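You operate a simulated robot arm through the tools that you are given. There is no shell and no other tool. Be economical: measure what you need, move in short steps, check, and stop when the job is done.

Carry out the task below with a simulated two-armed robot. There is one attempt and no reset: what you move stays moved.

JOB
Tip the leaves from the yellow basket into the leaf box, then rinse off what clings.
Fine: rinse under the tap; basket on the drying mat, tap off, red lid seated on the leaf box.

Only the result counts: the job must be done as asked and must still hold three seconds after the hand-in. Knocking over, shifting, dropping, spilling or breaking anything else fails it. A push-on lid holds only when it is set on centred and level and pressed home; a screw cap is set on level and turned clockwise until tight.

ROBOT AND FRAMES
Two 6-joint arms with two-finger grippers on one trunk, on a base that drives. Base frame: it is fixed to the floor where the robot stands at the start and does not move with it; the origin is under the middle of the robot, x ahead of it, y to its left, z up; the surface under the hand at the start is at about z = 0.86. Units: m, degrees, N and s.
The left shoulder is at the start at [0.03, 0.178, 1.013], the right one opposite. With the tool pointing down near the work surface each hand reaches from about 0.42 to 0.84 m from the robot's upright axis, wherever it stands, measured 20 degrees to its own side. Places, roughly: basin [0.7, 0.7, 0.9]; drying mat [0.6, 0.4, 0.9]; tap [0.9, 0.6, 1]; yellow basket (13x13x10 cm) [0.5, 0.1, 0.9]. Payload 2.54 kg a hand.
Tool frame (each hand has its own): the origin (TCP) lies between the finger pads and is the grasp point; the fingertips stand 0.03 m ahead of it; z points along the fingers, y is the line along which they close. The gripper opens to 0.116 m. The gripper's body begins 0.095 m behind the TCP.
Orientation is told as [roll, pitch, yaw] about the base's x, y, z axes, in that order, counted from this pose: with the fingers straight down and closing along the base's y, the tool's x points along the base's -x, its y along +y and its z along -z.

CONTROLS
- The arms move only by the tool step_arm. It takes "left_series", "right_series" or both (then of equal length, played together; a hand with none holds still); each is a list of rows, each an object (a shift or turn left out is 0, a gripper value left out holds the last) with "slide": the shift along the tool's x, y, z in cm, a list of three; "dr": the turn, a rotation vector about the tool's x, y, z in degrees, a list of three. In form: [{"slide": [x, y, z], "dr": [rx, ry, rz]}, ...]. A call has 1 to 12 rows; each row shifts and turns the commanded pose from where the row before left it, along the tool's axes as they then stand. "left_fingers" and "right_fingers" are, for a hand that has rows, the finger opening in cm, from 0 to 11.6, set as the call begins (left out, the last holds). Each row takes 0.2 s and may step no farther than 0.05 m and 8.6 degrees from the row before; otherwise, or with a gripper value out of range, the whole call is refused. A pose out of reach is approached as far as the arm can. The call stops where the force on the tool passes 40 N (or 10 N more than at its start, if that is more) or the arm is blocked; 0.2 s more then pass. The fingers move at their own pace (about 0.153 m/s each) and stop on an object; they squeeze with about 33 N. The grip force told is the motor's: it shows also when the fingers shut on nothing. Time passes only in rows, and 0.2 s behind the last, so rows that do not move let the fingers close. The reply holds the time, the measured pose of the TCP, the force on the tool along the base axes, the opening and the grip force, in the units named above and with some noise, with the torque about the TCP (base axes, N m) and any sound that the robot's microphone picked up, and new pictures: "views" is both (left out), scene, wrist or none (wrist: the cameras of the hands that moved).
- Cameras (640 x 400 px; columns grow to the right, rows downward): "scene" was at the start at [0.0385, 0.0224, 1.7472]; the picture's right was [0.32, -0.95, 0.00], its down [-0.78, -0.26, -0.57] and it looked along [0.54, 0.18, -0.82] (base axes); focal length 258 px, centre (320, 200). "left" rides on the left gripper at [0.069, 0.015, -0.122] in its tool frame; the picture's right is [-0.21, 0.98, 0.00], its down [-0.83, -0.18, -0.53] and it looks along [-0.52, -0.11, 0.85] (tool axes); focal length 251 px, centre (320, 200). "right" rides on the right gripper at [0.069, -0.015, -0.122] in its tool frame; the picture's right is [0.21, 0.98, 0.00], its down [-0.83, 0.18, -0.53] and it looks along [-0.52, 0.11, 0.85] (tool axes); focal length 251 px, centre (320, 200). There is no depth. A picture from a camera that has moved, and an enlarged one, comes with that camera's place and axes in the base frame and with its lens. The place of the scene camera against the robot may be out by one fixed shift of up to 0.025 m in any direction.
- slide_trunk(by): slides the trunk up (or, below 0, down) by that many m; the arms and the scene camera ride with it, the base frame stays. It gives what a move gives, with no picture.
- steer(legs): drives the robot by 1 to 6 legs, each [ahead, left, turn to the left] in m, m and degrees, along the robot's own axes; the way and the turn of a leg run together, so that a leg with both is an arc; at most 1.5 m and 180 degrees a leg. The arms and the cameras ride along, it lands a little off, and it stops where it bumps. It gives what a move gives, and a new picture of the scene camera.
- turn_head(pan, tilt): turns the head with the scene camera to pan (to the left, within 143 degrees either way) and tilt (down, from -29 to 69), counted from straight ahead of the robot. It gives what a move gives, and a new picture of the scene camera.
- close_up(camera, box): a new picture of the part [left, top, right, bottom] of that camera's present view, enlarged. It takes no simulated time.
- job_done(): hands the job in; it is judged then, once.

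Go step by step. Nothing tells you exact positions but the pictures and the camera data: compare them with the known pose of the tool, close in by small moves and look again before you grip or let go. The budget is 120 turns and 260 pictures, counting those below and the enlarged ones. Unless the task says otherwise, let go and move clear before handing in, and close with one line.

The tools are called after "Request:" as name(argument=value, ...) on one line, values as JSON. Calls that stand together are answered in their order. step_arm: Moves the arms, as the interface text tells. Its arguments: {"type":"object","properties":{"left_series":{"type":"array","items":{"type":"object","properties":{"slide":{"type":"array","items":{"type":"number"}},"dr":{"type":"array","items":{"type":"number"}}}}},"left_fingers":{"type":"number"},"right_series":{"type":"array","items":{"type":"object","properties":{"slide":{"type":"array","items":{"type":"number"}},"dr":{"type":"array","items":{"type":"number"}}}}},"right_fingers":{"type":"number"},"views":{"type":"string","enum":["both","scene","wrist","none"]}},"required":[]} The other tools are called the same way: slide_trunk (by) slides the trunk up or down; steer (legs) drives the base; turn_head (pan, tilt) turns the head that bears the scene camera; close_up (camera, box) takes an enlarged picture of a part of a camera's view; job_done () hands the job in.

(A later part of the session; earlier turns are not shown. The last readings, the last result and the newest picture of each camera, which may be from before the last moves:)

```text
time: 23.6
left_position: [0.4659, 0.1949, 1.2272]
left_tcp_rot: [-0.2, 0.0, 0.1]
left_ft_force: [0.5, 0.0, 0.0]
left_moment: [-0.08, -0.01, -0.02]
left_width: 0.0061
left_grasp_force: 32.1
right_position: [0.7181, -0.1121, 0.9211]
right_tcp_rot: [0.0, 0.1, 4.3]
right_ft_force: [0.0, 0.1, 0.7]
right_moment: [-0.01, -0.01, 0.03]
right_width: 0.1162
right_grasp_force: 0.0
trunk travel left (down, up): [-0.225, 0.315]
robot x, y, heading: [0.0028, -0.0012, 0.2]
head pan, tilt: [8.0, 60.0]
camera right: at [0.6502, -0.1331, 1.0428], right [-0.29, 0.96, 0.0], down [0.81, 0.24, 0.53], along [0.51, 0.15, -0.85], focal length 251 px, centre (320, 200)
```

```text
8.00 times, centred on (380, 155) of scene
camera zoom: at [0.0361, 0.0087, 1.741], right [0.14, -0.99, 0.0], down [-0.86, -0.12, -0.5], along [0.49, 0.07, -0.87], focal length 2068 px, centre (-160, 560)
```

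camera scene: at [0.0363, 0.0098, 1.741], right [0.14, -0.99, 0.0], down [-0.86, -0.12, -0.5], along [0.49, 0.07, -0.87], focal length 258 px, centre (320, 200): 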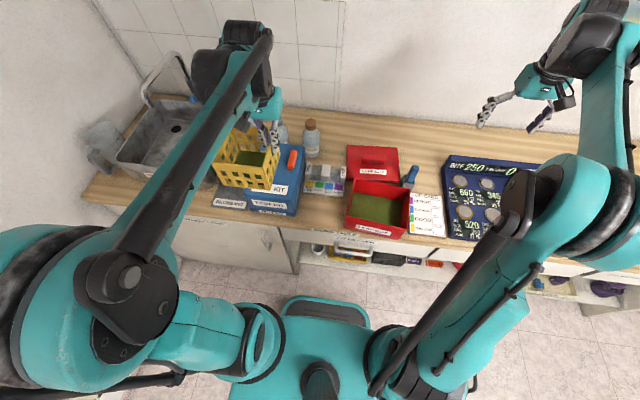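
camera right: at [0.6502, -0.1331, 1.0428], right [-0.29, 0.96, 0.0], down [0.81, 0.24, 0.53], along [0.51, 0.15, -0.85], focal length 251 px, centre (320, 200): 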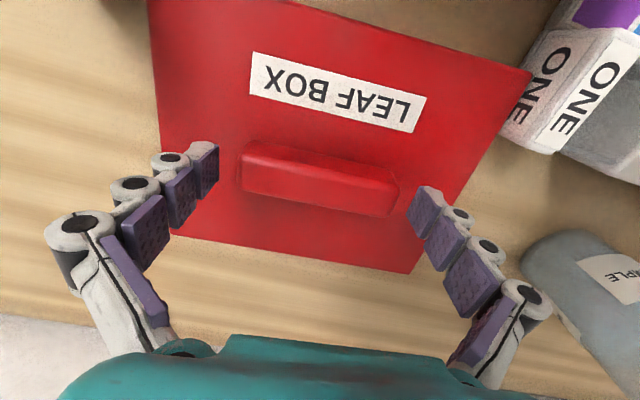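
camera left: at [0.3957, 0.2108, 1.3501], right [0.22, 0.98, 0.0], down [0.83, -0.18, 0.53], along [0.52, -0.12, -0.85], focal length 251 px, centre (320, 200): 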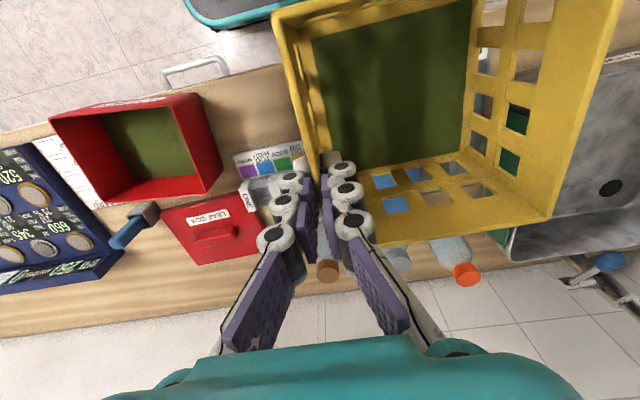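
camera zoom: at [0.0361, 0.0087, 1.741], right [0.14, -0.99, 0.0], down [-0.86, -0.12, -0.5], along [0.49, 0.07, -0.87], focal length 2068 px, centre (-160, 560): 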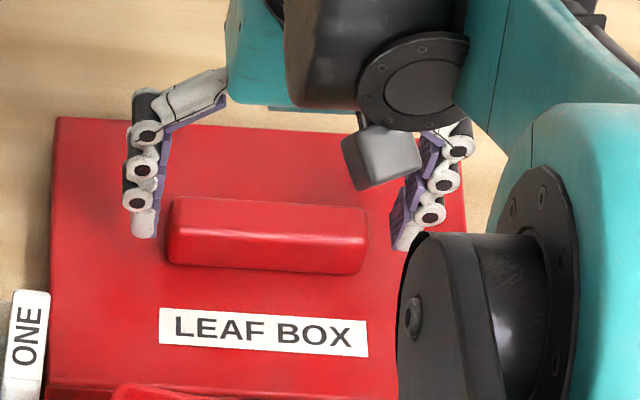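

Request:
step_arm(right_series=[{"slide": [0, 0, 0.5]}, {"slide": [0, 0, 0.3]}], right_fingers=11.6, views="none")

Request:
step_arm(right_series=[{}, {}, {}], right_fingers=8.5, views="wrist")

Request:
close_up(camera="scene", box=[340, 130, 420, 180])

```text
time: 24.2
left_position: [0.4644, 0.1938, 1.2283]
left_tcp_rot: [0.0, 0.0, -0.1]
left_ft_force: [-0.6, -0.9, -1.4]
left_moment: [-0.08, 0.0, 0.02]
left_width: 0.0061
left_grasp_force: 32.1
right_position: [0.7192, -0.1113, 0.913]
right_tcp_rot: [-0.1, 0.1, 4.3]
right_ft_force: [-0.3, 0.3, -0.3]
right_moment: [-0.02, 0.01, -0.05]
right_width: 0.1163
right_grasp_force: 0.1
trunk travel left (down, up): [-0.225, 0.315]
robot x, y, heading: [-0.0007, 0.0, 0.4]
head pan, tilt: [8.0, 60.0]
```

```text
time: 25.0
left_position: [0.4634, 0.1947, 1.2276]
left_tcp_rot: [-0.2, 0.1, -0.1]
left_ft_force: [-0.1, -0.2, -0.3]
left_moment: [-0.07, -0.01, -0.01]
left_width: 0.006
left_grasp_force: 31.9
right_position: [0.7184, -0.1107, 0.914]
right_tcp_rot: [0.1, 0.1, 4.3]
right_ft_force: [2.8, 0.7, 6.9]
right_moment: [-0.09, -0.03, -0.09]
right_width: 0.0993
right_grasp_force: 33.0
trunk travel left (down, up): [-0.225, 0.315]
robot x, y, heading: [0.0007, -0.002, 0.1]
head pan, tilt: [8.0, 60.0]
camera right: at [0.6504, -0.1322, 1.0355], right [-0.29, 0.96, 0.0], down [0.81, 0.24, 0.53], along [0.51, 0.15, -0.85], focal length 251 px, centre (320, 200)
```

right: 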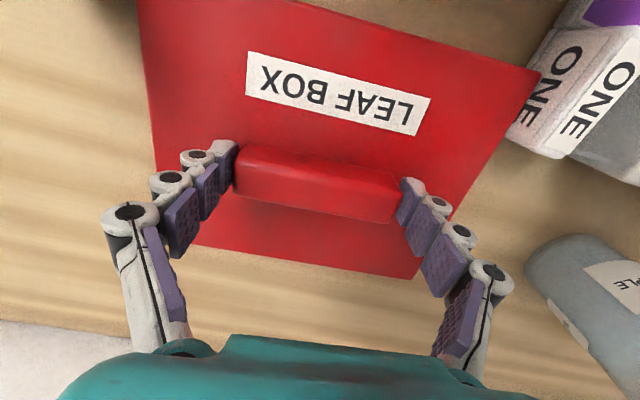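

```text
8.00 times, centred on (380, 155) of scene
camera zoom: at [0.0356, 0.0088, 1.7411], right [0.14, -0.99, 0.0], down [-0.86, -0.12, -0.5], along [0.5, 0.07, -0.87], focal length 2068 px, centre (-160, 560)
```

zoom: 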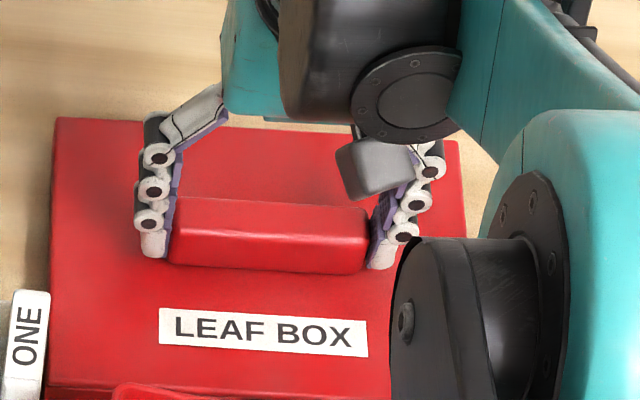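

The lid is gripped by its handle. I'll lift it and check that it hangs level, then swing it over the box.

Request:
step_arm(right_series=[{"slide": [0, 0, -2]}, {"slide": [0, 0, -4]}, {"slide": [0, 0, -4]}, {"slide": [0, 0, -4]}, {"slide": [0, 0, -4]}, {"dr": [0, 0, 6]}, {"dr": [0, 0, 6]}], views="both")

Request:
close_up(camera="scene", box=[330, 130, 450, 250])

```text
time: 26.6
left_position: [0.464, 0.1949, 1.2281]
left_tcp_rot: [-0.1, 0.1, 0.0]
left_ft_force: [0.5, -0.4, -1.3]
left_moment: [-0.05, -0.02, 0.0]
left_width: 0.006
left_grasp_force: 32.9
right_position: [0.7191, -0.1112, 1.0954]
right_tcp_rot: [0.0, 0.0, -7.8]
right_ft_force: [0.4, -0.4, -0.5]
right_moment: [0.01, 0.01, 0.0]
right_width: 0.0988
right_grasp_force: 32.7
trunk travel left (down, up): [-0.225, 0.315]
robot x, y, heading: [-0.0013, -0.0029, -0.0]
head pan, tilt: [8.0, 60.0]
camera scene: at [0.0361, 0.0086, 1.741], right [0.14, -0.99, 0.0], down [-0.86, -0.12, -0.5], along [0.49, 0.07, -0.87], focal length 258 px, centre (320, 200)
camera right: at [0.6474, -0.1183, 1.2158], right [-0.08, 1.0, 0.0], down [0.84, 0.07, 0.53], along [0.53, 0.04, -0.85], focal length 251 px, centre (320, 200)
```

scene: 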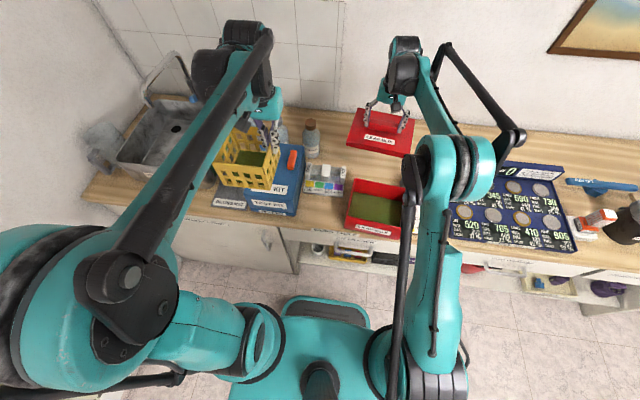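
right: 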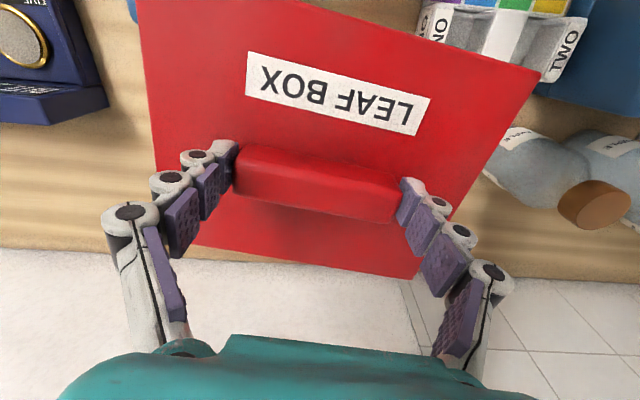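

```text
3.33 times, centred on (390, 190) of scene
camera zoom: at [0.0361, 0.0086, 1.741], right [0.14, -0.99, 0.0], down [-0.86, -0.12, -0.5], along [0.49, 0.07, -0.87], focal length 862 px, centre (87, 233)
```

zoom: 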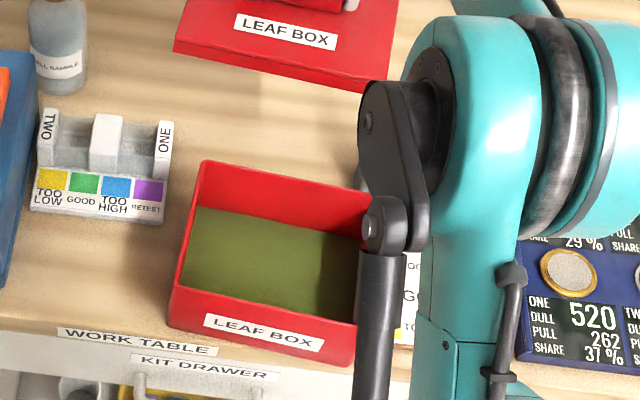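

The lid hangs level. I'll carry it over the box, staying high, and look with the scene and left cameras.

Request:
step_arm(right_series=[{"slide": [4.47, -1, 0]}, {"slide": [4.47, -1, 0]}, {"slide": [4.47, -1, 0]}, {"slide": [4.47, -1, 0]}, {"slide": [4.47, -1, 0]}], views="both")

Request:
close_up(camera="scene", box=[330, 150, 430, 250])

Request:
close_up(camera="left", box=[0, 40, 300, 230])

```text
time: 27.8
left_position: [0.4634, 0.1939, 1.2275]
left_tcp_rot: [-0.1, -0.1, 0.0]
left_ft_force: [0.1, -0.3, -0.6]
left_moment: [-0.07, -0.09, -0.01]
left_width: 0.0063
left_grasp_force: 32.5
right_position: [0.4894, -0.1295, 1.0964]
right_tcp_rot: [0.0, -0.1, -7.7]
right_ft_force: [-0.8, 0.2, -0.4]
right_moment: [0.0, -0.05, 0.0]
right_width: 0.0991
right_grasp_force: 33.1
trunk travel left (down, up): [-0.225, 0.315]
robot x, y, heading: [0.0016, 0.0033, 0.1]
head pan, tilt: [8.0, 60.0]
camera scene: at [0.0338, 0.0084, 1.7411], right [0.14, -0.99, 0.0], down [-0.86, -0.12, -0.5], along [0.5, 0.07, -0.87], focal length 258 px, centre (320, 200)
camera right: at [0.4182, -0.1357, 1.2173], right [-0.08, 1.0, 0.0], down [0.84, 0.07, 0.53], along [0.53, 0.04, -0.84], focal length 251 px, centre (320, 200)
```

scene: 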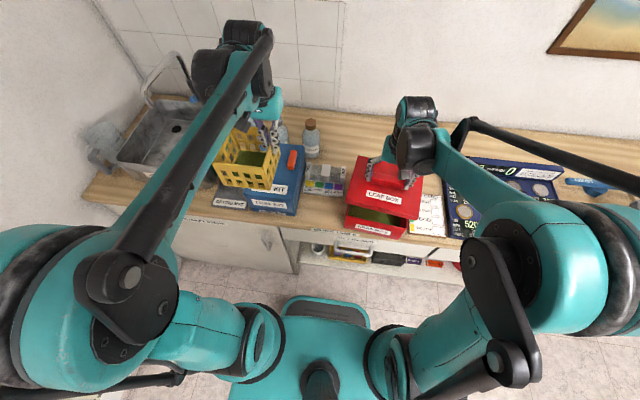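
right: 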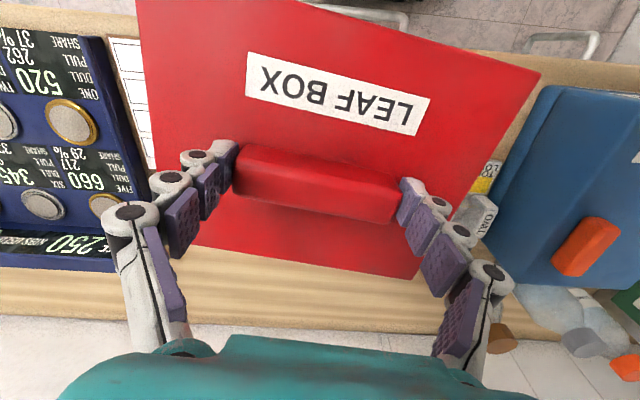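

```text
4.00 times, centred on (380, 200) of scene
camera zoom: at [0.0338, 0.0084, 1.7411], right [0.14, -0.99, 0.0], down [-0.86, -0.12, -0.5], along [0.5, 0.07, -0.87], focal length 1034 px, centre (80, 200)
```

zoom: 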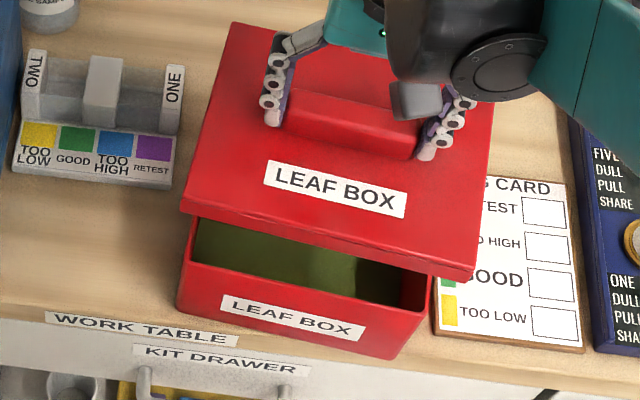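

```text
2.11 times, centred on (150, 135) of left
camera zoom: at [0.3937, 0.2092, 1.3509], right [0.21, 0.98, 0.0], down [0.83, -0.18, 0.54], along [0.52, -0.12, -0.84], focal length 529 px, centre (678, 337)
```

zoom: 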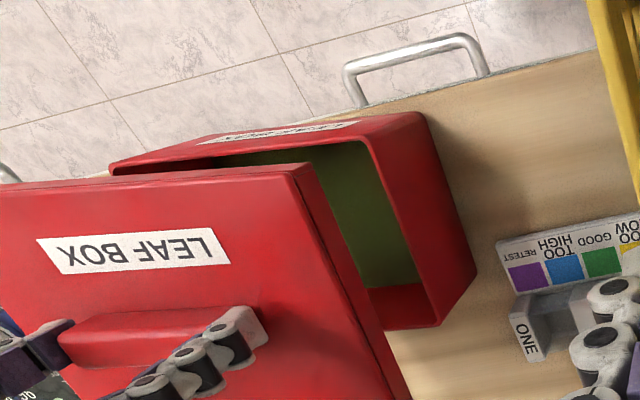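

Request:
step_arm(right_series=[{"slide": [0, 0, 4]}, {"slide": [0, 0, 3.4]}, {}], views="none")

Request:
close_up(camera="scene", box=[335, 150, 425, 240])

Request:
close_up(camera="left", box=[30, 70, 270, 220])

```text
time: 28.6
left_position: [0.4641, 0.1953, 1.2278]
left_tcp_rot: [-0.1, 0.0, 0.0]
left_ft_force: [0.7, 0.5, -0.6]
left_moment: [-0.08, -0.03, -0.01]
left_width: 0.0059
left_grasp_force: 32.7
right_position: [0.4897, -0.1309, 1.0211]
right_tcp_rot: [0.0, 0.0, -7.7]
right_ft_force: [0.0, -0.9, -1.2]
right_moment: [0.01, 0.01, -0.02]
right_width: 0.0991
right_grasp_force: 32.5
trunk travel left (down, up): [-0.225, 0.315]
robot x, y, heading: [0.0028, -0.0012, 0.3]
head pan, tilt: [8.0, 60.0]
```

```text
4.44 times, centred on (380, 195) of scene
camera zoom: at [0.0357, 0.0086, 1.741], right [0.14, -0.99, 0.0], down [-0.86, -0.12, -0.5], along [0.5, 0.07, -0.87], focal length 1149 px, centre (53, 222)
```

zoom: 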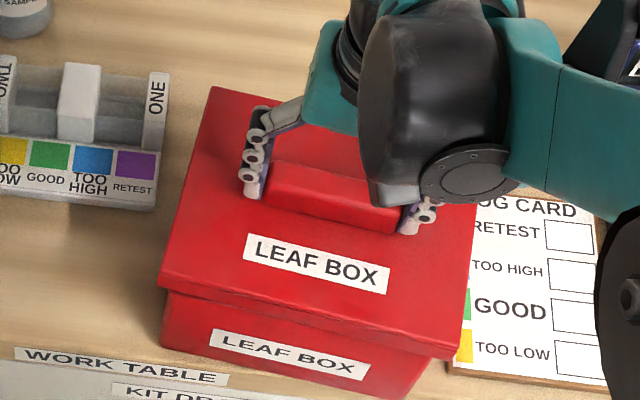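

```text
2.67 times, centred on (150, 145) of left
camera zoom: at [0.3953, 0.2094, 1.3504], right [0.21, 0.98, 0.0], down [0.83, -0.18, 0.53], along [0.52, -0.12, -0.85], focal length 670 px, centre (773, 347)
```

zoom: 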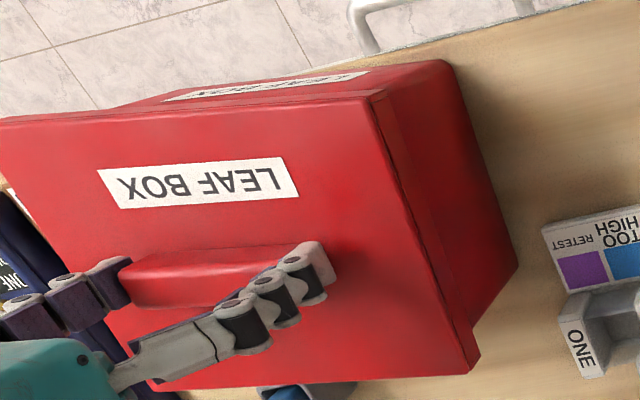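

Request:
close_up(camera="scene", box=[352, 200, 392, 225])

Request:
close_up(camera="scene", box=[390, 210, 430, 235])

Request:
close_up(camera="left", box=[150, 80, 240, 220])

```text
16.00 times, centred on (372, 212) of scene
camera zoom: at [0.0357, 0.0086, 1.741], right [0.14, -0.99, 0.0], down [-0.86, -0.12, -0.5], along [0.5, 0.07, -0.87], focal length 4136 px, centre (-512, 0)
```

zoom: 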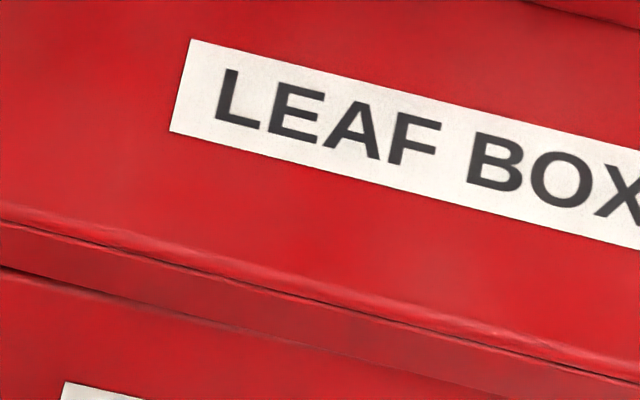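

```text
16.00 times, centred on (410, 222) of scene
camera zoom: at [0.0357, 0.0086, 1.741], right [0.14, -0.99, 0.0], down [-0.86, -0.12, -0.5], along [0.5, 0.07, -0.87], focal length 4136 px, centre (-1120, -160)
```

zoom: 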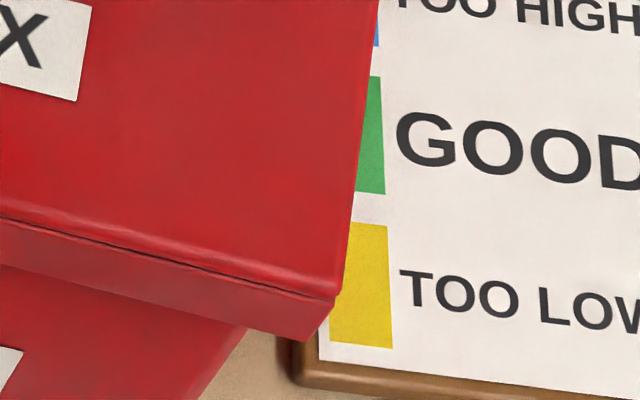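

```text
2.86 times, centred on (195, 150) of left
camera zoom: at [0.3953, 0.2094, 1.3504], right [0.21, 0.98, 0.0], down [0.83, -0.18, 0.53], along [0.52, -0.12, -0.85], focal length 718 px, centre (677, 343)
```

zoom: 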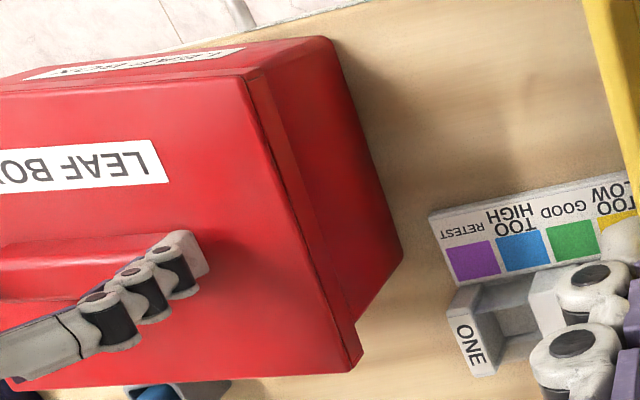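

Request:
close_up(camera="scene", box=[352, 200, 376, 215])

Request:
close_up(camera="left", box=[150, 80, 230, 130])

Request:
close_up(camera="left", box=[170, 160, 250, 210])

```text
16.00 times, centred on (364, 208) of scene
camera zoom: at [0.0357, 0.0086, 1.741], right [0.14, -0.99, 0.0], down [-0.86, -0.12, -0.5], along [0.5, 0.07, -0.87], focal length 4136 px, centre (-384, 80)
```

zoom: 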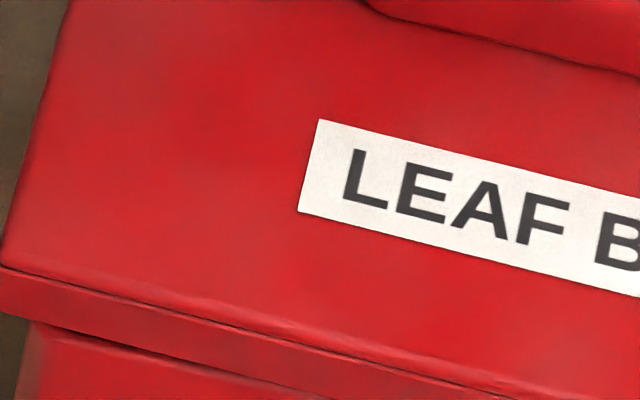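

```text
8.00 times, centred on (190, 105) of left
camera zoom: at [0.3953, 0.2094, 1.3504], right [0.21, 0.98, 0.0], down [0.83, -0.18, 0.53], along [0.52, -0.12, -0.85], focal length 2012 px, centre (1360, 960)
```

zoom: 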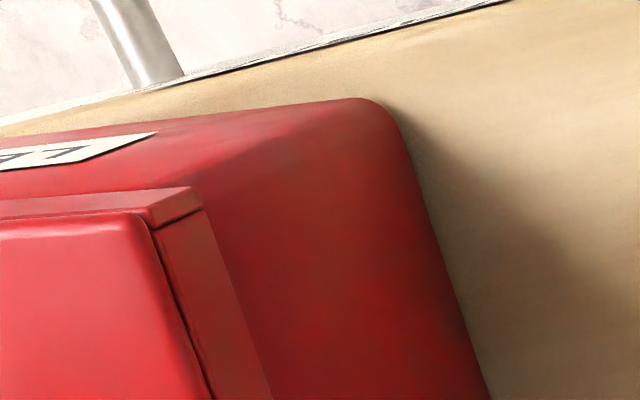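

```text
8.00 times, centred on (210, 185) of left
camera zoom: at [0.3953, 0.2094, 1.3504], right [0.21, 0.98, 0.0], down [0.83, -0.18, 0.53], along [0.52, -0.12, -0.85], focal length 2012 px, centre (1200, 320)
```

zoom: 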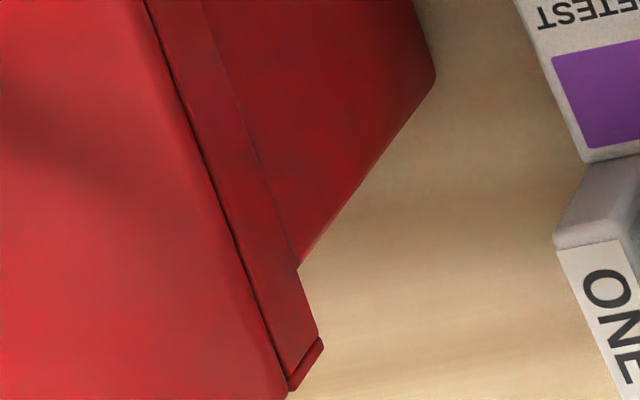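

Request:
close_up(camera="scene", box=[364, 202, 412, 240])

```text
10.53 times, centred on (388, 221) of scene
camera zoom: at [0.0357, 0.0086, 1.741], right [0.14, -0.99, 0.0], down [-0.86, -0.12, -0.5], along [0.5, 0.07, -0.87], focal length 2721 px, centre (-396, -21)
```

zoom: 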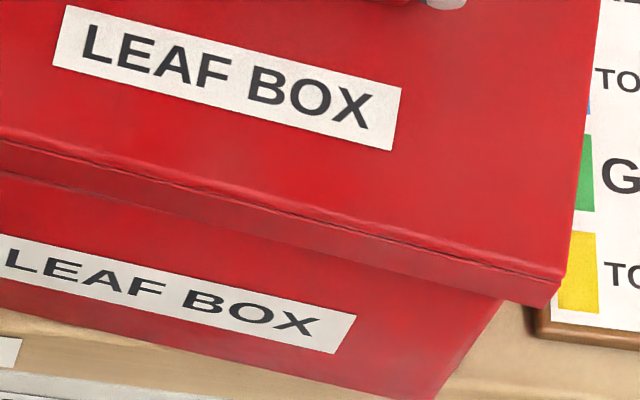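

The lid is nearly centred: it needs about 1.7° counter-clockwise and 3 mm toward the robot. I'll correct and lower near the rim.

Request:
step_arm(right_series=[{"slide": [0.3, 0.1, 0], "dr": [0, 0, -1.7]}, {"slide": [0, 0, 0.8]}, {"slide": [0, 0, 0.3]}], views="none")

Request:
close_up(camera="scene", box=[364, 202, 412, 240])

Request:
close_up(camera="scene", box=[348, 200, 372, 220])

Request:
close_up(camera="left", box=[150, 90, 250, 210])

```text
time: 29.4
left_position: [0.4642, 0.1943, 1.2274]
left_tcp_rot: [0.0, 0.0, 0.0]
left_ft_force: [-1.0, 0.6, -0.5]
left_moment: [-0.04, 0.02, 0.0]
left_width: 0.006
left_grasp_force: 31.5
right_position: [0.4871, -0.1297, 1.0102]
right_tcp_rot: [0.0, 0.0, -5.9]
right_ft_force: [0.2, -0.5, -0.7]
right_moment: [0.02, -0.01, -0.06]
right_width: 0.0989
right_grasp_force: 33.2
trunk travel left (down, up): [-0.225, 0.315]
robot x, y, heading: [0.0029, 0.0019, 0.0]
head pan, tilt: [8.0, 60.0]
```

```text
10.53 times, centred on (388, 221) of scene
camera zoom: at [0.0359, 0.0087, 1.741], right [0.14, -0.99, 0.0], down [-0.86, -0.12, -0.5], along [0.5, 0.07, -0.87], focal length 2721 px, centre (-396, -21)
```

zoom: 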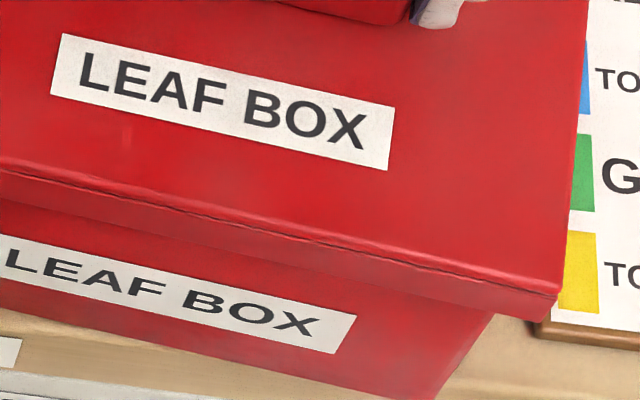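

```text
16.00 times, centred on (360, 210) of scene
camera zoom: at [0.0359, 0.0087, 1.741], right [0.14, -0.99, 0.0], down [-0.86, -0.12, -0.5], along [0.5, 0.07, -0.87], focal length 4136 px, centre (-320, 40)
```

zoom: 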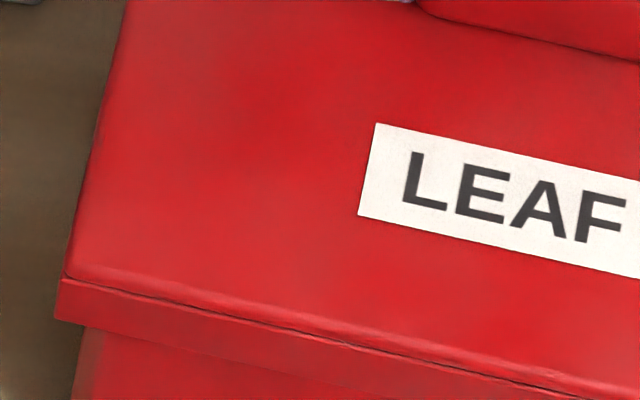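

```text
3.33 times, centred on (200, 150) of left
camera zoom: at [0.3955, 0.2094, 1.3503], right [0.21, 0.98, 0.0], down [0.83, -0.18, 0.53], along [0.52, -0.12, -0.85], focal length 838 px, centre (720, 367)
```

zoom: 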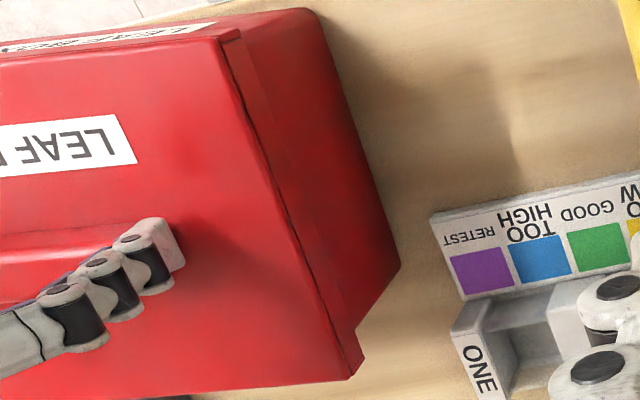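

Alignment is now close; I'll nudge 2 mm left and lower gently to feel the rim.

Request:
step_arm(right_series=[{"slide": [0, 0.2, 0]}, {"slide": [0, 0, 0.4]}, {"slide": [0, 0, 0.3]}], views="none")

Request:
close_up(camera="scene", box=[350, 195, 414, 235])

Request:
close_up(camera="left", box=[150, 90, 250, 210])

```text
time: 30.2
left_position: [0.4642, 0.1941, 1.2291]
left_tcp_rot: [-0.2, 0.1, 0.0]
left_ft_force: [1.3, 0.6, -0.8]
left_moment: [-0.05, 0.0, 0.02]
left_width: 0.0061
left_grasp_force: 31.9
right_position: [0.4867, -0.1257, 1.0024]
right_tcp_rot: [-0.1, 0.0, -6.0]
right_ft_force: [0.2, -0.3, -0.8]
right_moment: [0.01, 0.01, -0.02]
right_width: 0.0989
right_grasp_force: 33.0
trunk travel left (down, up): [-0.225, 0.315]
robot x, y, heading: [0.0008, 0.0016, 0.3]
head pan, tilt: [8.0, 60.0]
```

```text
10.00 times, centred on (382, 215) of scene
camera zoom: at [0.0362, 0.0087, 1.741], right [0.14, -0.99, 0.0], down [-0.86, -0.12, -0.5], along [0.49, 0.07, -0.87], focal length 2585 px, centre (-300, 50)
```

zoom: 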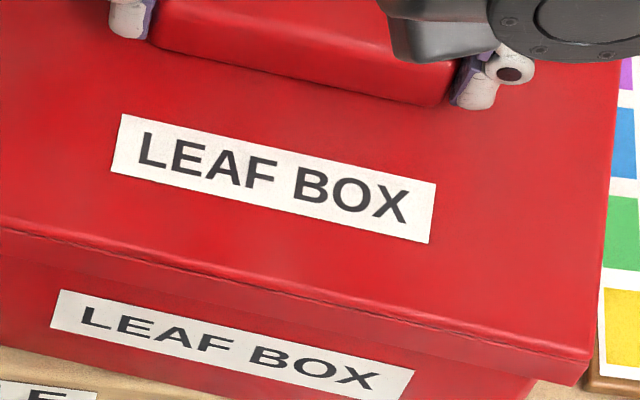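

```text
3.33 times, centred on (200, 150) of left
camera zoom: at [0.3957, 0.2094, 1.3502], right [0.21, 0.98, 0.0], down [0.83, -0.18, 0.53], along [0.52, -0.12, -0.85], focal length 838 px, centre (720, 367)
```

zoom: 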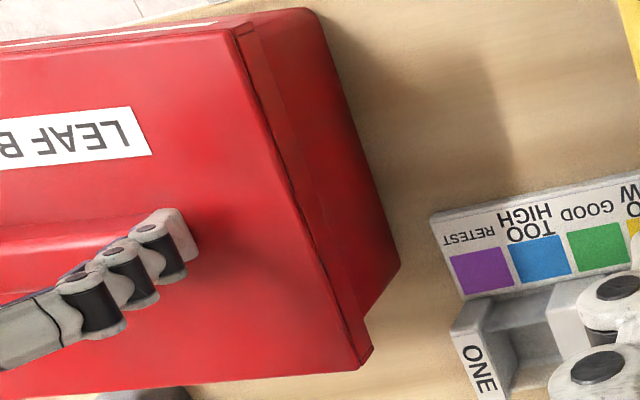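

Request:
close_up(camera="scene", box=[340, 200, 380, 225])

Request:
close_up(camera="scene", box=[386, 216, 426, 241])

Request:
close_up(camera="left", box=[170, 160, 250, 210])

Request:
close_up(camera="left", box=[150, 80, 230, 130])

```text
16.00 times, centred on (360, 212) of scene
camera zoom: at [0.0362, 0.0087, 1.741], right [0.14, -0.99, 0.0], down [-0.86, -0.12, -0.5], along [0.49, 0.07, -0.87], focal length 4136 px, centre (-320, 0)
```

zoom: 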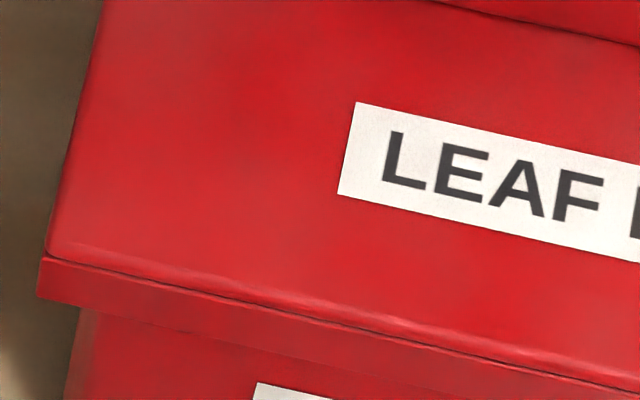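

```text
16.00 times, centred on (406, 228) of scene
camera zoom: at [0.0362, 0.0087, 1.741], right [0.14, -0.99, 0.0], down [-0.86, -0.12, -0.5], along [0.49, 0.07, -0.87], focal length 4136 px, centre (-1056, -256)
```

zoom: 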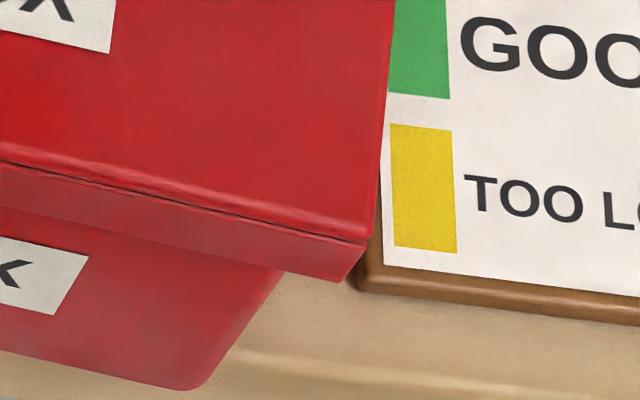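

```text
8.00 times, centred on (210, 185) of left
camera zoom: at [0.3957, 0.2094, 1.3502], right [0.21, 0.98, 0.0], down [0.83, -0.18, 0.53], along [0.52, -0.12, -0.85], focal length 2012 px, centre (1200, 320)
```

zoom: 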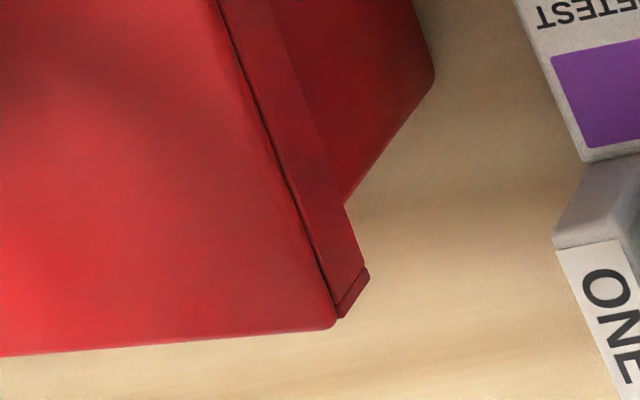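

```text
8.00 times, centred on (190, 105) of left
camera zoom: at [0.3957, 0.2094, 1.3502], right [0.21, 0.98, 0.0], down [0.83, -0.18, 0.53], along [0.52, -0.12, -0.85], focal length 2012 px, centre (1360, 960)
```

zoom: 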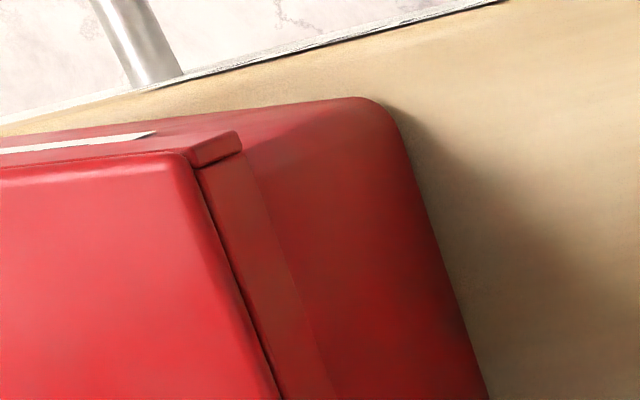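

Overhangs look even on all sides (~8–10 mm). I'll lower on until the lid meets the box.

Request:
step_arm(right_series=[{"slide": [0, 0, 0.3]}, {"slide": [0, 0, 0.3]}, {"slide": [0, 0, 0.3]}, {"slide": [0, 0, 0.3]}], views="none")

Request:
close_up(camera="scene", box=[350, 195, 414, 245])

```text
time: 31.2
left_position: [0.4628, 0.1956, 1.2274]
left_tcp_rot: [-0.1, 0.0, 0.0]
left_ft_force: [0.2, -0.2, -1.9]
left_moment: [-0.06, 0.01, 0.02]
left_width: 0.0057
left_grasp_force: 32.1
right_position: [0.487, -0.1277, 0.9911]
right_tcp_rot: [0.0, 0.0, -6.1]
right_ft_force: [3.5, 1.3, 19.2]
right_moment: [0.06, 0.06, -0.18]
right_width: 0.0994
right_grasp_force: 33.0
trunk travel left (down, up): [-0.225, 0.315]
robot x, y, heading: [-0.0015, 0.0014, -0.3]
head pan, tilt: [8.0, 60.0]
```

```text
8.00 times, centred on (382, 220) of scene
camera zoom: at [0.0348, 0.0093, 1.7411], right [0.14, -0.99, 0.0], down [-0.86, -0.12, -0.5], along [0.5, 0.07, -0.87], focal length 2068 px, centre (-176, 40)
```

zoom: 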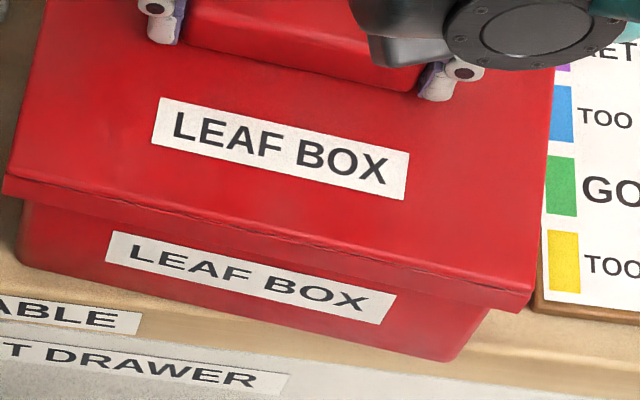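

Contact, with even moments. Pressing home.

Request:
step_arm(right_series=[{"slide": [0, 0, 0.3]}, {"slide": [0, 0, 0.4]}, {"slide": [0, 0, 0.4]}, {"slide": [0, 0, 0.4]}, {}], views="none")

Request:
close_up(camera="scene", box=[350, 195, 414, 245])

Request:
close_up(camera="left", box=[150, 80, 250, 210])

```text
time: 31.9
left_position: [0.4635, 0.194, 1.2273]
left_tcp_rot: [-0.1, 0.0, 0.1]
left_ft_force: [-0.2, -0.4, -1.0]
left_moment: [-0.02, -0.03, 0.01]
left_width: 0.006
left_grasp_force: 32.4
right_position: [0.4871, -0.1269, 0.9843]
right_tcp_rot: [0.1, -0.1, -5.9]
right_ft_force: [-1.3, -0.7, 28.6]
right_moment: [0.3, -0.2, -0.01]
right_width: 0.0991
right_grasp_force: 32.7
trunk travel left (down, up): [-0.225, 0.315]
robot x, y, heading: [0.0017, -0.0007, -0.1]
head pan, tilt: [8.0, 60.0]
stopped in row 3 (right hand): the force on the tool passed its limit at 48 N (the readings are from after the stop); the commanded pose is now the measured one
```

```text
8.00 times, centred on (382, 220) of scene
camera zoom: at [0.0337, 0.0091, 1.7412], right [0.14, -0.99, 0.0], down [-0.86, -0.12, -0.5], along [0.5, 0.07, -0.87], focal length 2068 px, centre (-176, 40)
```

zoom: 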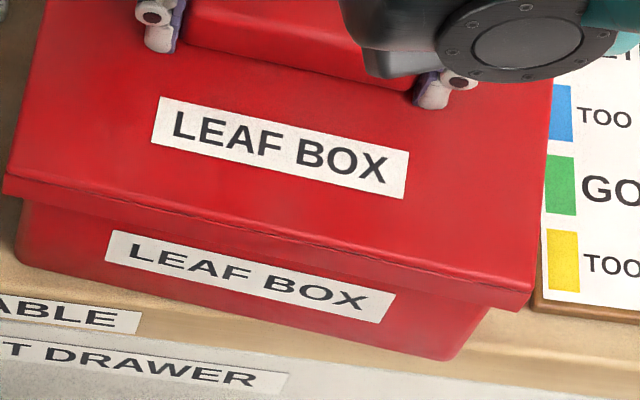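

```text
3.08 times, centred on (200, 145) of left
camera zoom: at [0.394, 0.2098, 1.3508], right [0.21, 0.98, 0.0], down [0.82, -0.18, 0.54], along [0.52, -0.12, -0.84], focal length 774 px, centre (689, 369)
```

zoom: 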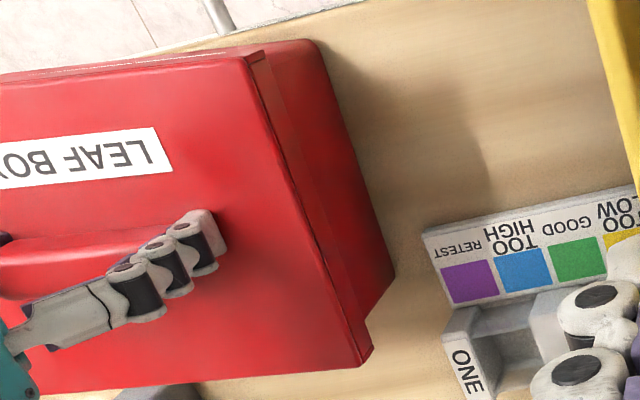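

The lid now sits on the rim without further travel. I'll release, close the fingers, and press on the middle of the handle to make sure it is home.

Request:
step_arm(right_series=[{}, {}, {"slide": [0, 0, -2]}, {"slide": [0, 0, -4]}, {}], right_fingers=11.6, views="none")

Request:
step_arm(right_series=[{}, {}, {}, {}, {"slide": [0, 0, 1]}], right_fingers=0, views="both")

Request:
close_up(camera="scene", box=[340, 150, 424, 245])

```text
time: 33.1
left_position: [0.4647, 0.1925, 1.2269]
left_tcp_rot: [-0.1, 0.0, 0.0]
left_ft_force: [-0.6, -0.4, -0.7]
left_moment: [-0.08, 0.02, -0.02]
left_width: 0.006
left_grasp_force: 32.4
right_position: [0.4882, -0.1255, 1.0429]
right_tcp_rot: [0.0, 0.0, -5.9]
right_ft_force: [0.4, 0.5, 0.1]
right_moment: [0.01, 0.0, -0.01]
right_width: 0.1161
right_grasp_force: 0.1
trunk travel left (down, up): [-0.225, 0.315]
robot x, y, heading: [-0.0015, -0.0004, 0.3]
head pan, tilt: [8.0, 60.0]
```

```text
time: 34.3
left_position: [0.4654, 0.1942, 1.2278]
left_tcp_rot: [0.0, 0.0, 0.0]
left_ft_force: [0.9, 0.0, -1.2]
left_moment: [-0.02, -0.02, 0.01]
left_width: 0.0063
left_grasp_force: 32.2
right_position: [0.4889, -0.1262, 1.0329]
right_tcp_rot: [0.1, 0.0, -6.0]
right_ft_force: [-0.3, 0.2, 1.1]
right_moment: [-0.02, 0.0, 0.01]
right_width: 0.0002
right_grasp_force: 29.0
trunk travel left (down, up): [-0.225, 0.315]
robot x, y, heading: [0.0013, 0.0006, 0.1]
head pan, tilt: [8.0, 60.0]
camera scene: at [0.0368, 0.0086, 1.741], right [0.14, -0.99, 0.0], down [-0.86, -0.12, -0.5], along [0.49, 0.07, -0.87], focal length 258 px, centre (320, 200)
camera right: at [0.4172, -0.1341, 1.1541], right [-0.11, 0.99, 0.0], down [0.84, 0.09, 0.53], along [0.53, 0.06, -0.85], focal length 251 px, centre (320, 200)
```

scene: 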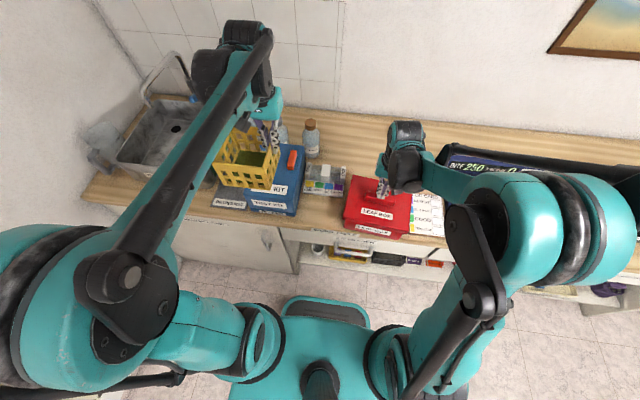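
right: 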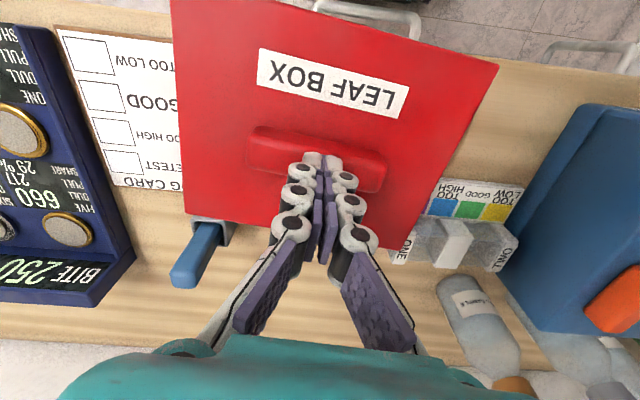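

```text
4.21 times, centred on (382, 198) of scene
camera zoom: at [0.0368, 0.0086, 1.741], right [0.14, -0.99, 0.0], down [-0.86, -0.12, -0.5], along [0.49, 0.07, -0.87], focal length 1088 px, centre (59, 210)
```

zoom: 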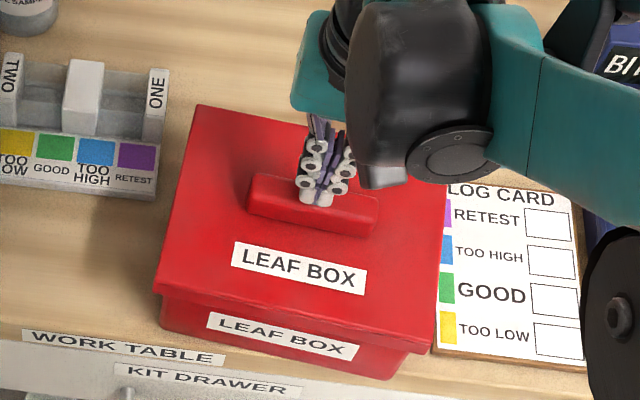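

Request:
step_arm(right_series=[{"slide": [0, 0, 0.8]}, {"slide": [0, 0, 0.6]}, {"slide": [0, 0, 0.5]}, {"slide": [0, 0, 0.5]}, {"slide": [0, 0, 0.5]}, {"slide": [0, 0, 0.5]}, {"slide": [0, 0, 0.5]}], right_fingers=0, views="none")

Request:
close_up(camera="scene", box=[340, 150, 424, 245])

```text
time: 34.9
left_position: [0.4641, 0.1958, 1.2283]
left_tcp_rot: [-0.1, -0.1, 0.0]
left_ft_force: [1.5, -0.1, -1.4]
left_moment: [-0.1, 0.0, -0.01]
left_width: 0.0062
left_grasp_force: 31.9
right_position: [0.4875, -0.1267, 1.0216]
right_tcp_rot: [-0.1, -0.1, -5.9]
right_ft_force: [-2.1, 1.1, 29.3]
right_moment: [0.05, 0.09, 0.0]
right_width: 0.006
right_grasp_force: 28.4
trunk travel left (down, up): [-0.225, 0.315]
robot x, y, heading: [-0.0026, -0.002, -0.0]
head pan, tilt: [8.0, 60.0]
stopped in row 3 (right hand): the force on the tool passed its limit at 49 N (the readings are from after the stop); the commanded pose is now the measured one
```

```text
4.21 times, centred on (382, 198) of scene
camera zoom: at [0.0343, 0.0092, 1.7414], right [0.14, -0.99, 0.0], down [-0.86, -0.12, -0.5], along [0.5, 0.07, -0.87], focal length 1088 px, centre (59, 210)
```

zoom: 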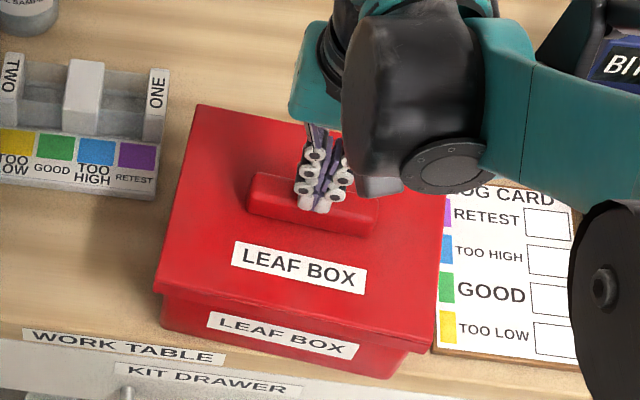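

The lid is down and bears nearly 50 N without further movement. I'll retract the right hand and look left toward the basin and side wall before driving.

Request:
step_arm(right_series=[{"slide": [0, 0, -4]}, {"slide": [0, 0, -4]}, {"slide": [0, 0, -4]}, {"slide": [0, -3, -4]}, {"slide": [0, -3, -4]}], right_fingers=4, views="wrist")

Request:
turn_head(pan=60, tilt=45)

```text
time: 36.1
left_position: [0.4648, 0.1946, 1.2279]
left_tcp_rot: [-0.1, -0.1, 0.0]
left_ft_force: [0.2, 0.1, -1.0]
left_moment: [-0.07, -0.01, -0.02]
left_width: 0.006
left_grasp_force: 31.9
right_position: [0.4832, -0.186, 1.2215]
right_tcp_rot: [0.0, -0.1, -5.9]
right_ft_force: [0.5, 0.3, 0.1]
right_moment: [-0.03, 0.0, -0.03]
right_width: 0.0398
right_grasp_force: 0.0
trunk travel left (down, up): [-0.225, 0.315]
robot x, y, heading: [0.0034, 0.001, 0.1]
head pan, tilt: [8.0, 60.0]
camera right: at [0.412, -0.1944, 1.3429], right [-0.11, 0.99, 0.0], down [0.84, 0.1, 0.54], along [0.53, 0.06, -0.84], focal length 251 px, centre (320, 200)
```

right: 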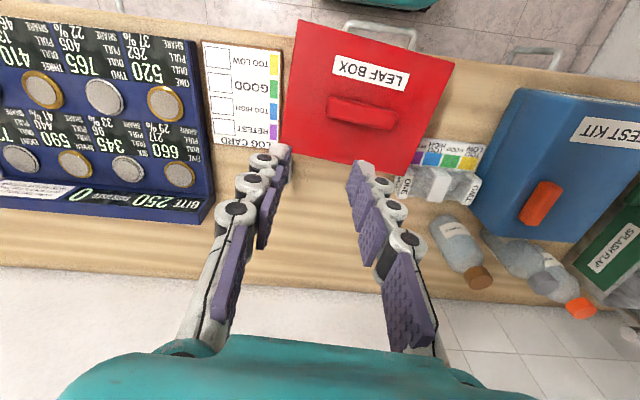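

```text
time: 37.3
left_position: [0.4652, 0.1942, 1.227]
left_tcp_rot: [0.0, 0.0, 0.0]
left_ft_force: [0.4, 0.4, -0.5]
left_moment: [-0.07, -0.03, -0.02]
left_width: 0.0062
left_grasp_force: 32.0
right_position: [0.484, -0.1854, 1.2203]
right_tcp_rot: [0.0, -0.2, -6.0]
right_ft_force: [0.1, 0.4, 0.1]
right_moment: [0.01, 0.0, 0.01]
right_width: 0.0398
right_grasp_force: 0.0
trunk travel left (down, up): [-0.225, 0.315]
robot x, y, heading: [-0.0007, -0.0015, -0.0]
head pan, tilt: [60.0, 45.0]
camera scene: at [0.0111, 0.0697, 1.7605], right [0.87, -0.5, 0.0], down [-0.35, -0.61, -0.71], along [0.35, 0.61, -0.71], focal length 258 px, centre (320, 200)
```

scene: 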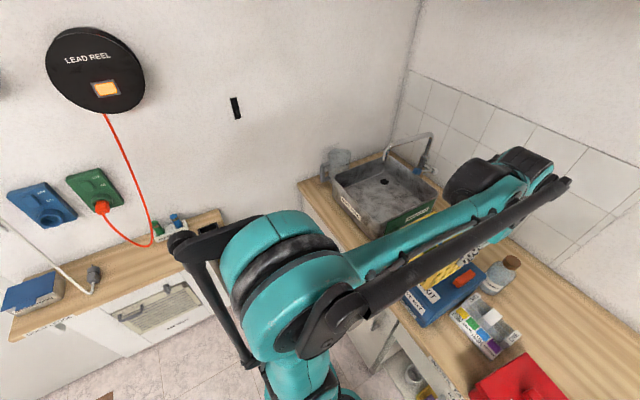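

The left elbow sticks out toward the side wall, so I'll extend the left arm forward to draw the elbow in, then drive left in a short arc while turning left.

Request:
step_arm(left_series=[{"slide": [-3, -1, 0]}, {"slide": [-3, -1, 0]}, {"slide": [-3, -1, 0]}, {"slide": [-2, -1, 0]}], views="none")

Request:
steer(legs=[[0, 0.2, 15]])

```text
time: 38.3
left_position: [0.5767, 0.1553, 1.2249]
left_tcp_rot: [-0.1, 0.0, 0.0]
left_ft_force: [-0.2, 0.7, -0.6]
left_moment: [-0.02, 0.0, 0.0]
left_width: 0.006
left_grasp_force: 32.1
right_position: [0.4839, -0.1853, 1.2202]
right_tcp_rot: [0.0, -0.1, -6.0]
right_ft_force: [-0.2, -0.1, 0.4]
right_moment: [0.04, 0.0, 0.0]
right_width: 0.0397
right_grasp_force: 0.1
trunk travel left (down, up): [-0.225, 0.315]
robot x, y, heading: [-0.0013, -0.0021, 0.1]
head pan, tilt: [60.0, 45.0]
```

```text
time: 39.9
left_position: [0.488, 0.4971, 1.2252]
left_tcp_rot: [-0.2, -0.1, 15.2]
left_ft_force: [0.0, 0.7, -0.6]
left_moment: [-0.1, -0.05, 0.01]
left_width: 0.006
left_grasp_force: 31.6
right_position: [0.4891, 0.1452, 1.2214]
right_tcp_rot: [-0.1, -0.1, 9.1]
right_ft_force: [0.4, -0.2, -0.9]
right_moment: [-0.05, -0.01, 0.01]
right_width: 0.0398
right_grasp_force: 0.0
trunk travel left (down, up): [-0.225, 0.315]
robot x, y, heading: [-0.0236, 0.1952, 15.1]
head pan, tilt: [60.0, 45.0]
camera scene: at [-0.0343, 0.2681, 1.7604], right [0.97, -0.26, 0.0], down [-0.18, -0.68, -0.71], along [0.18, 0.68, -0.71], focal length 258 px, centre (320, 200)
```

scene: 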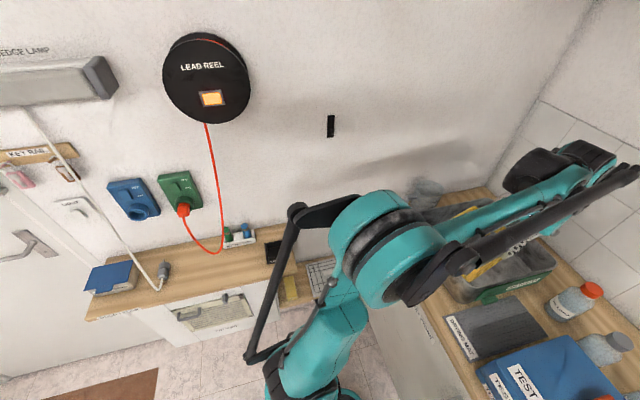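

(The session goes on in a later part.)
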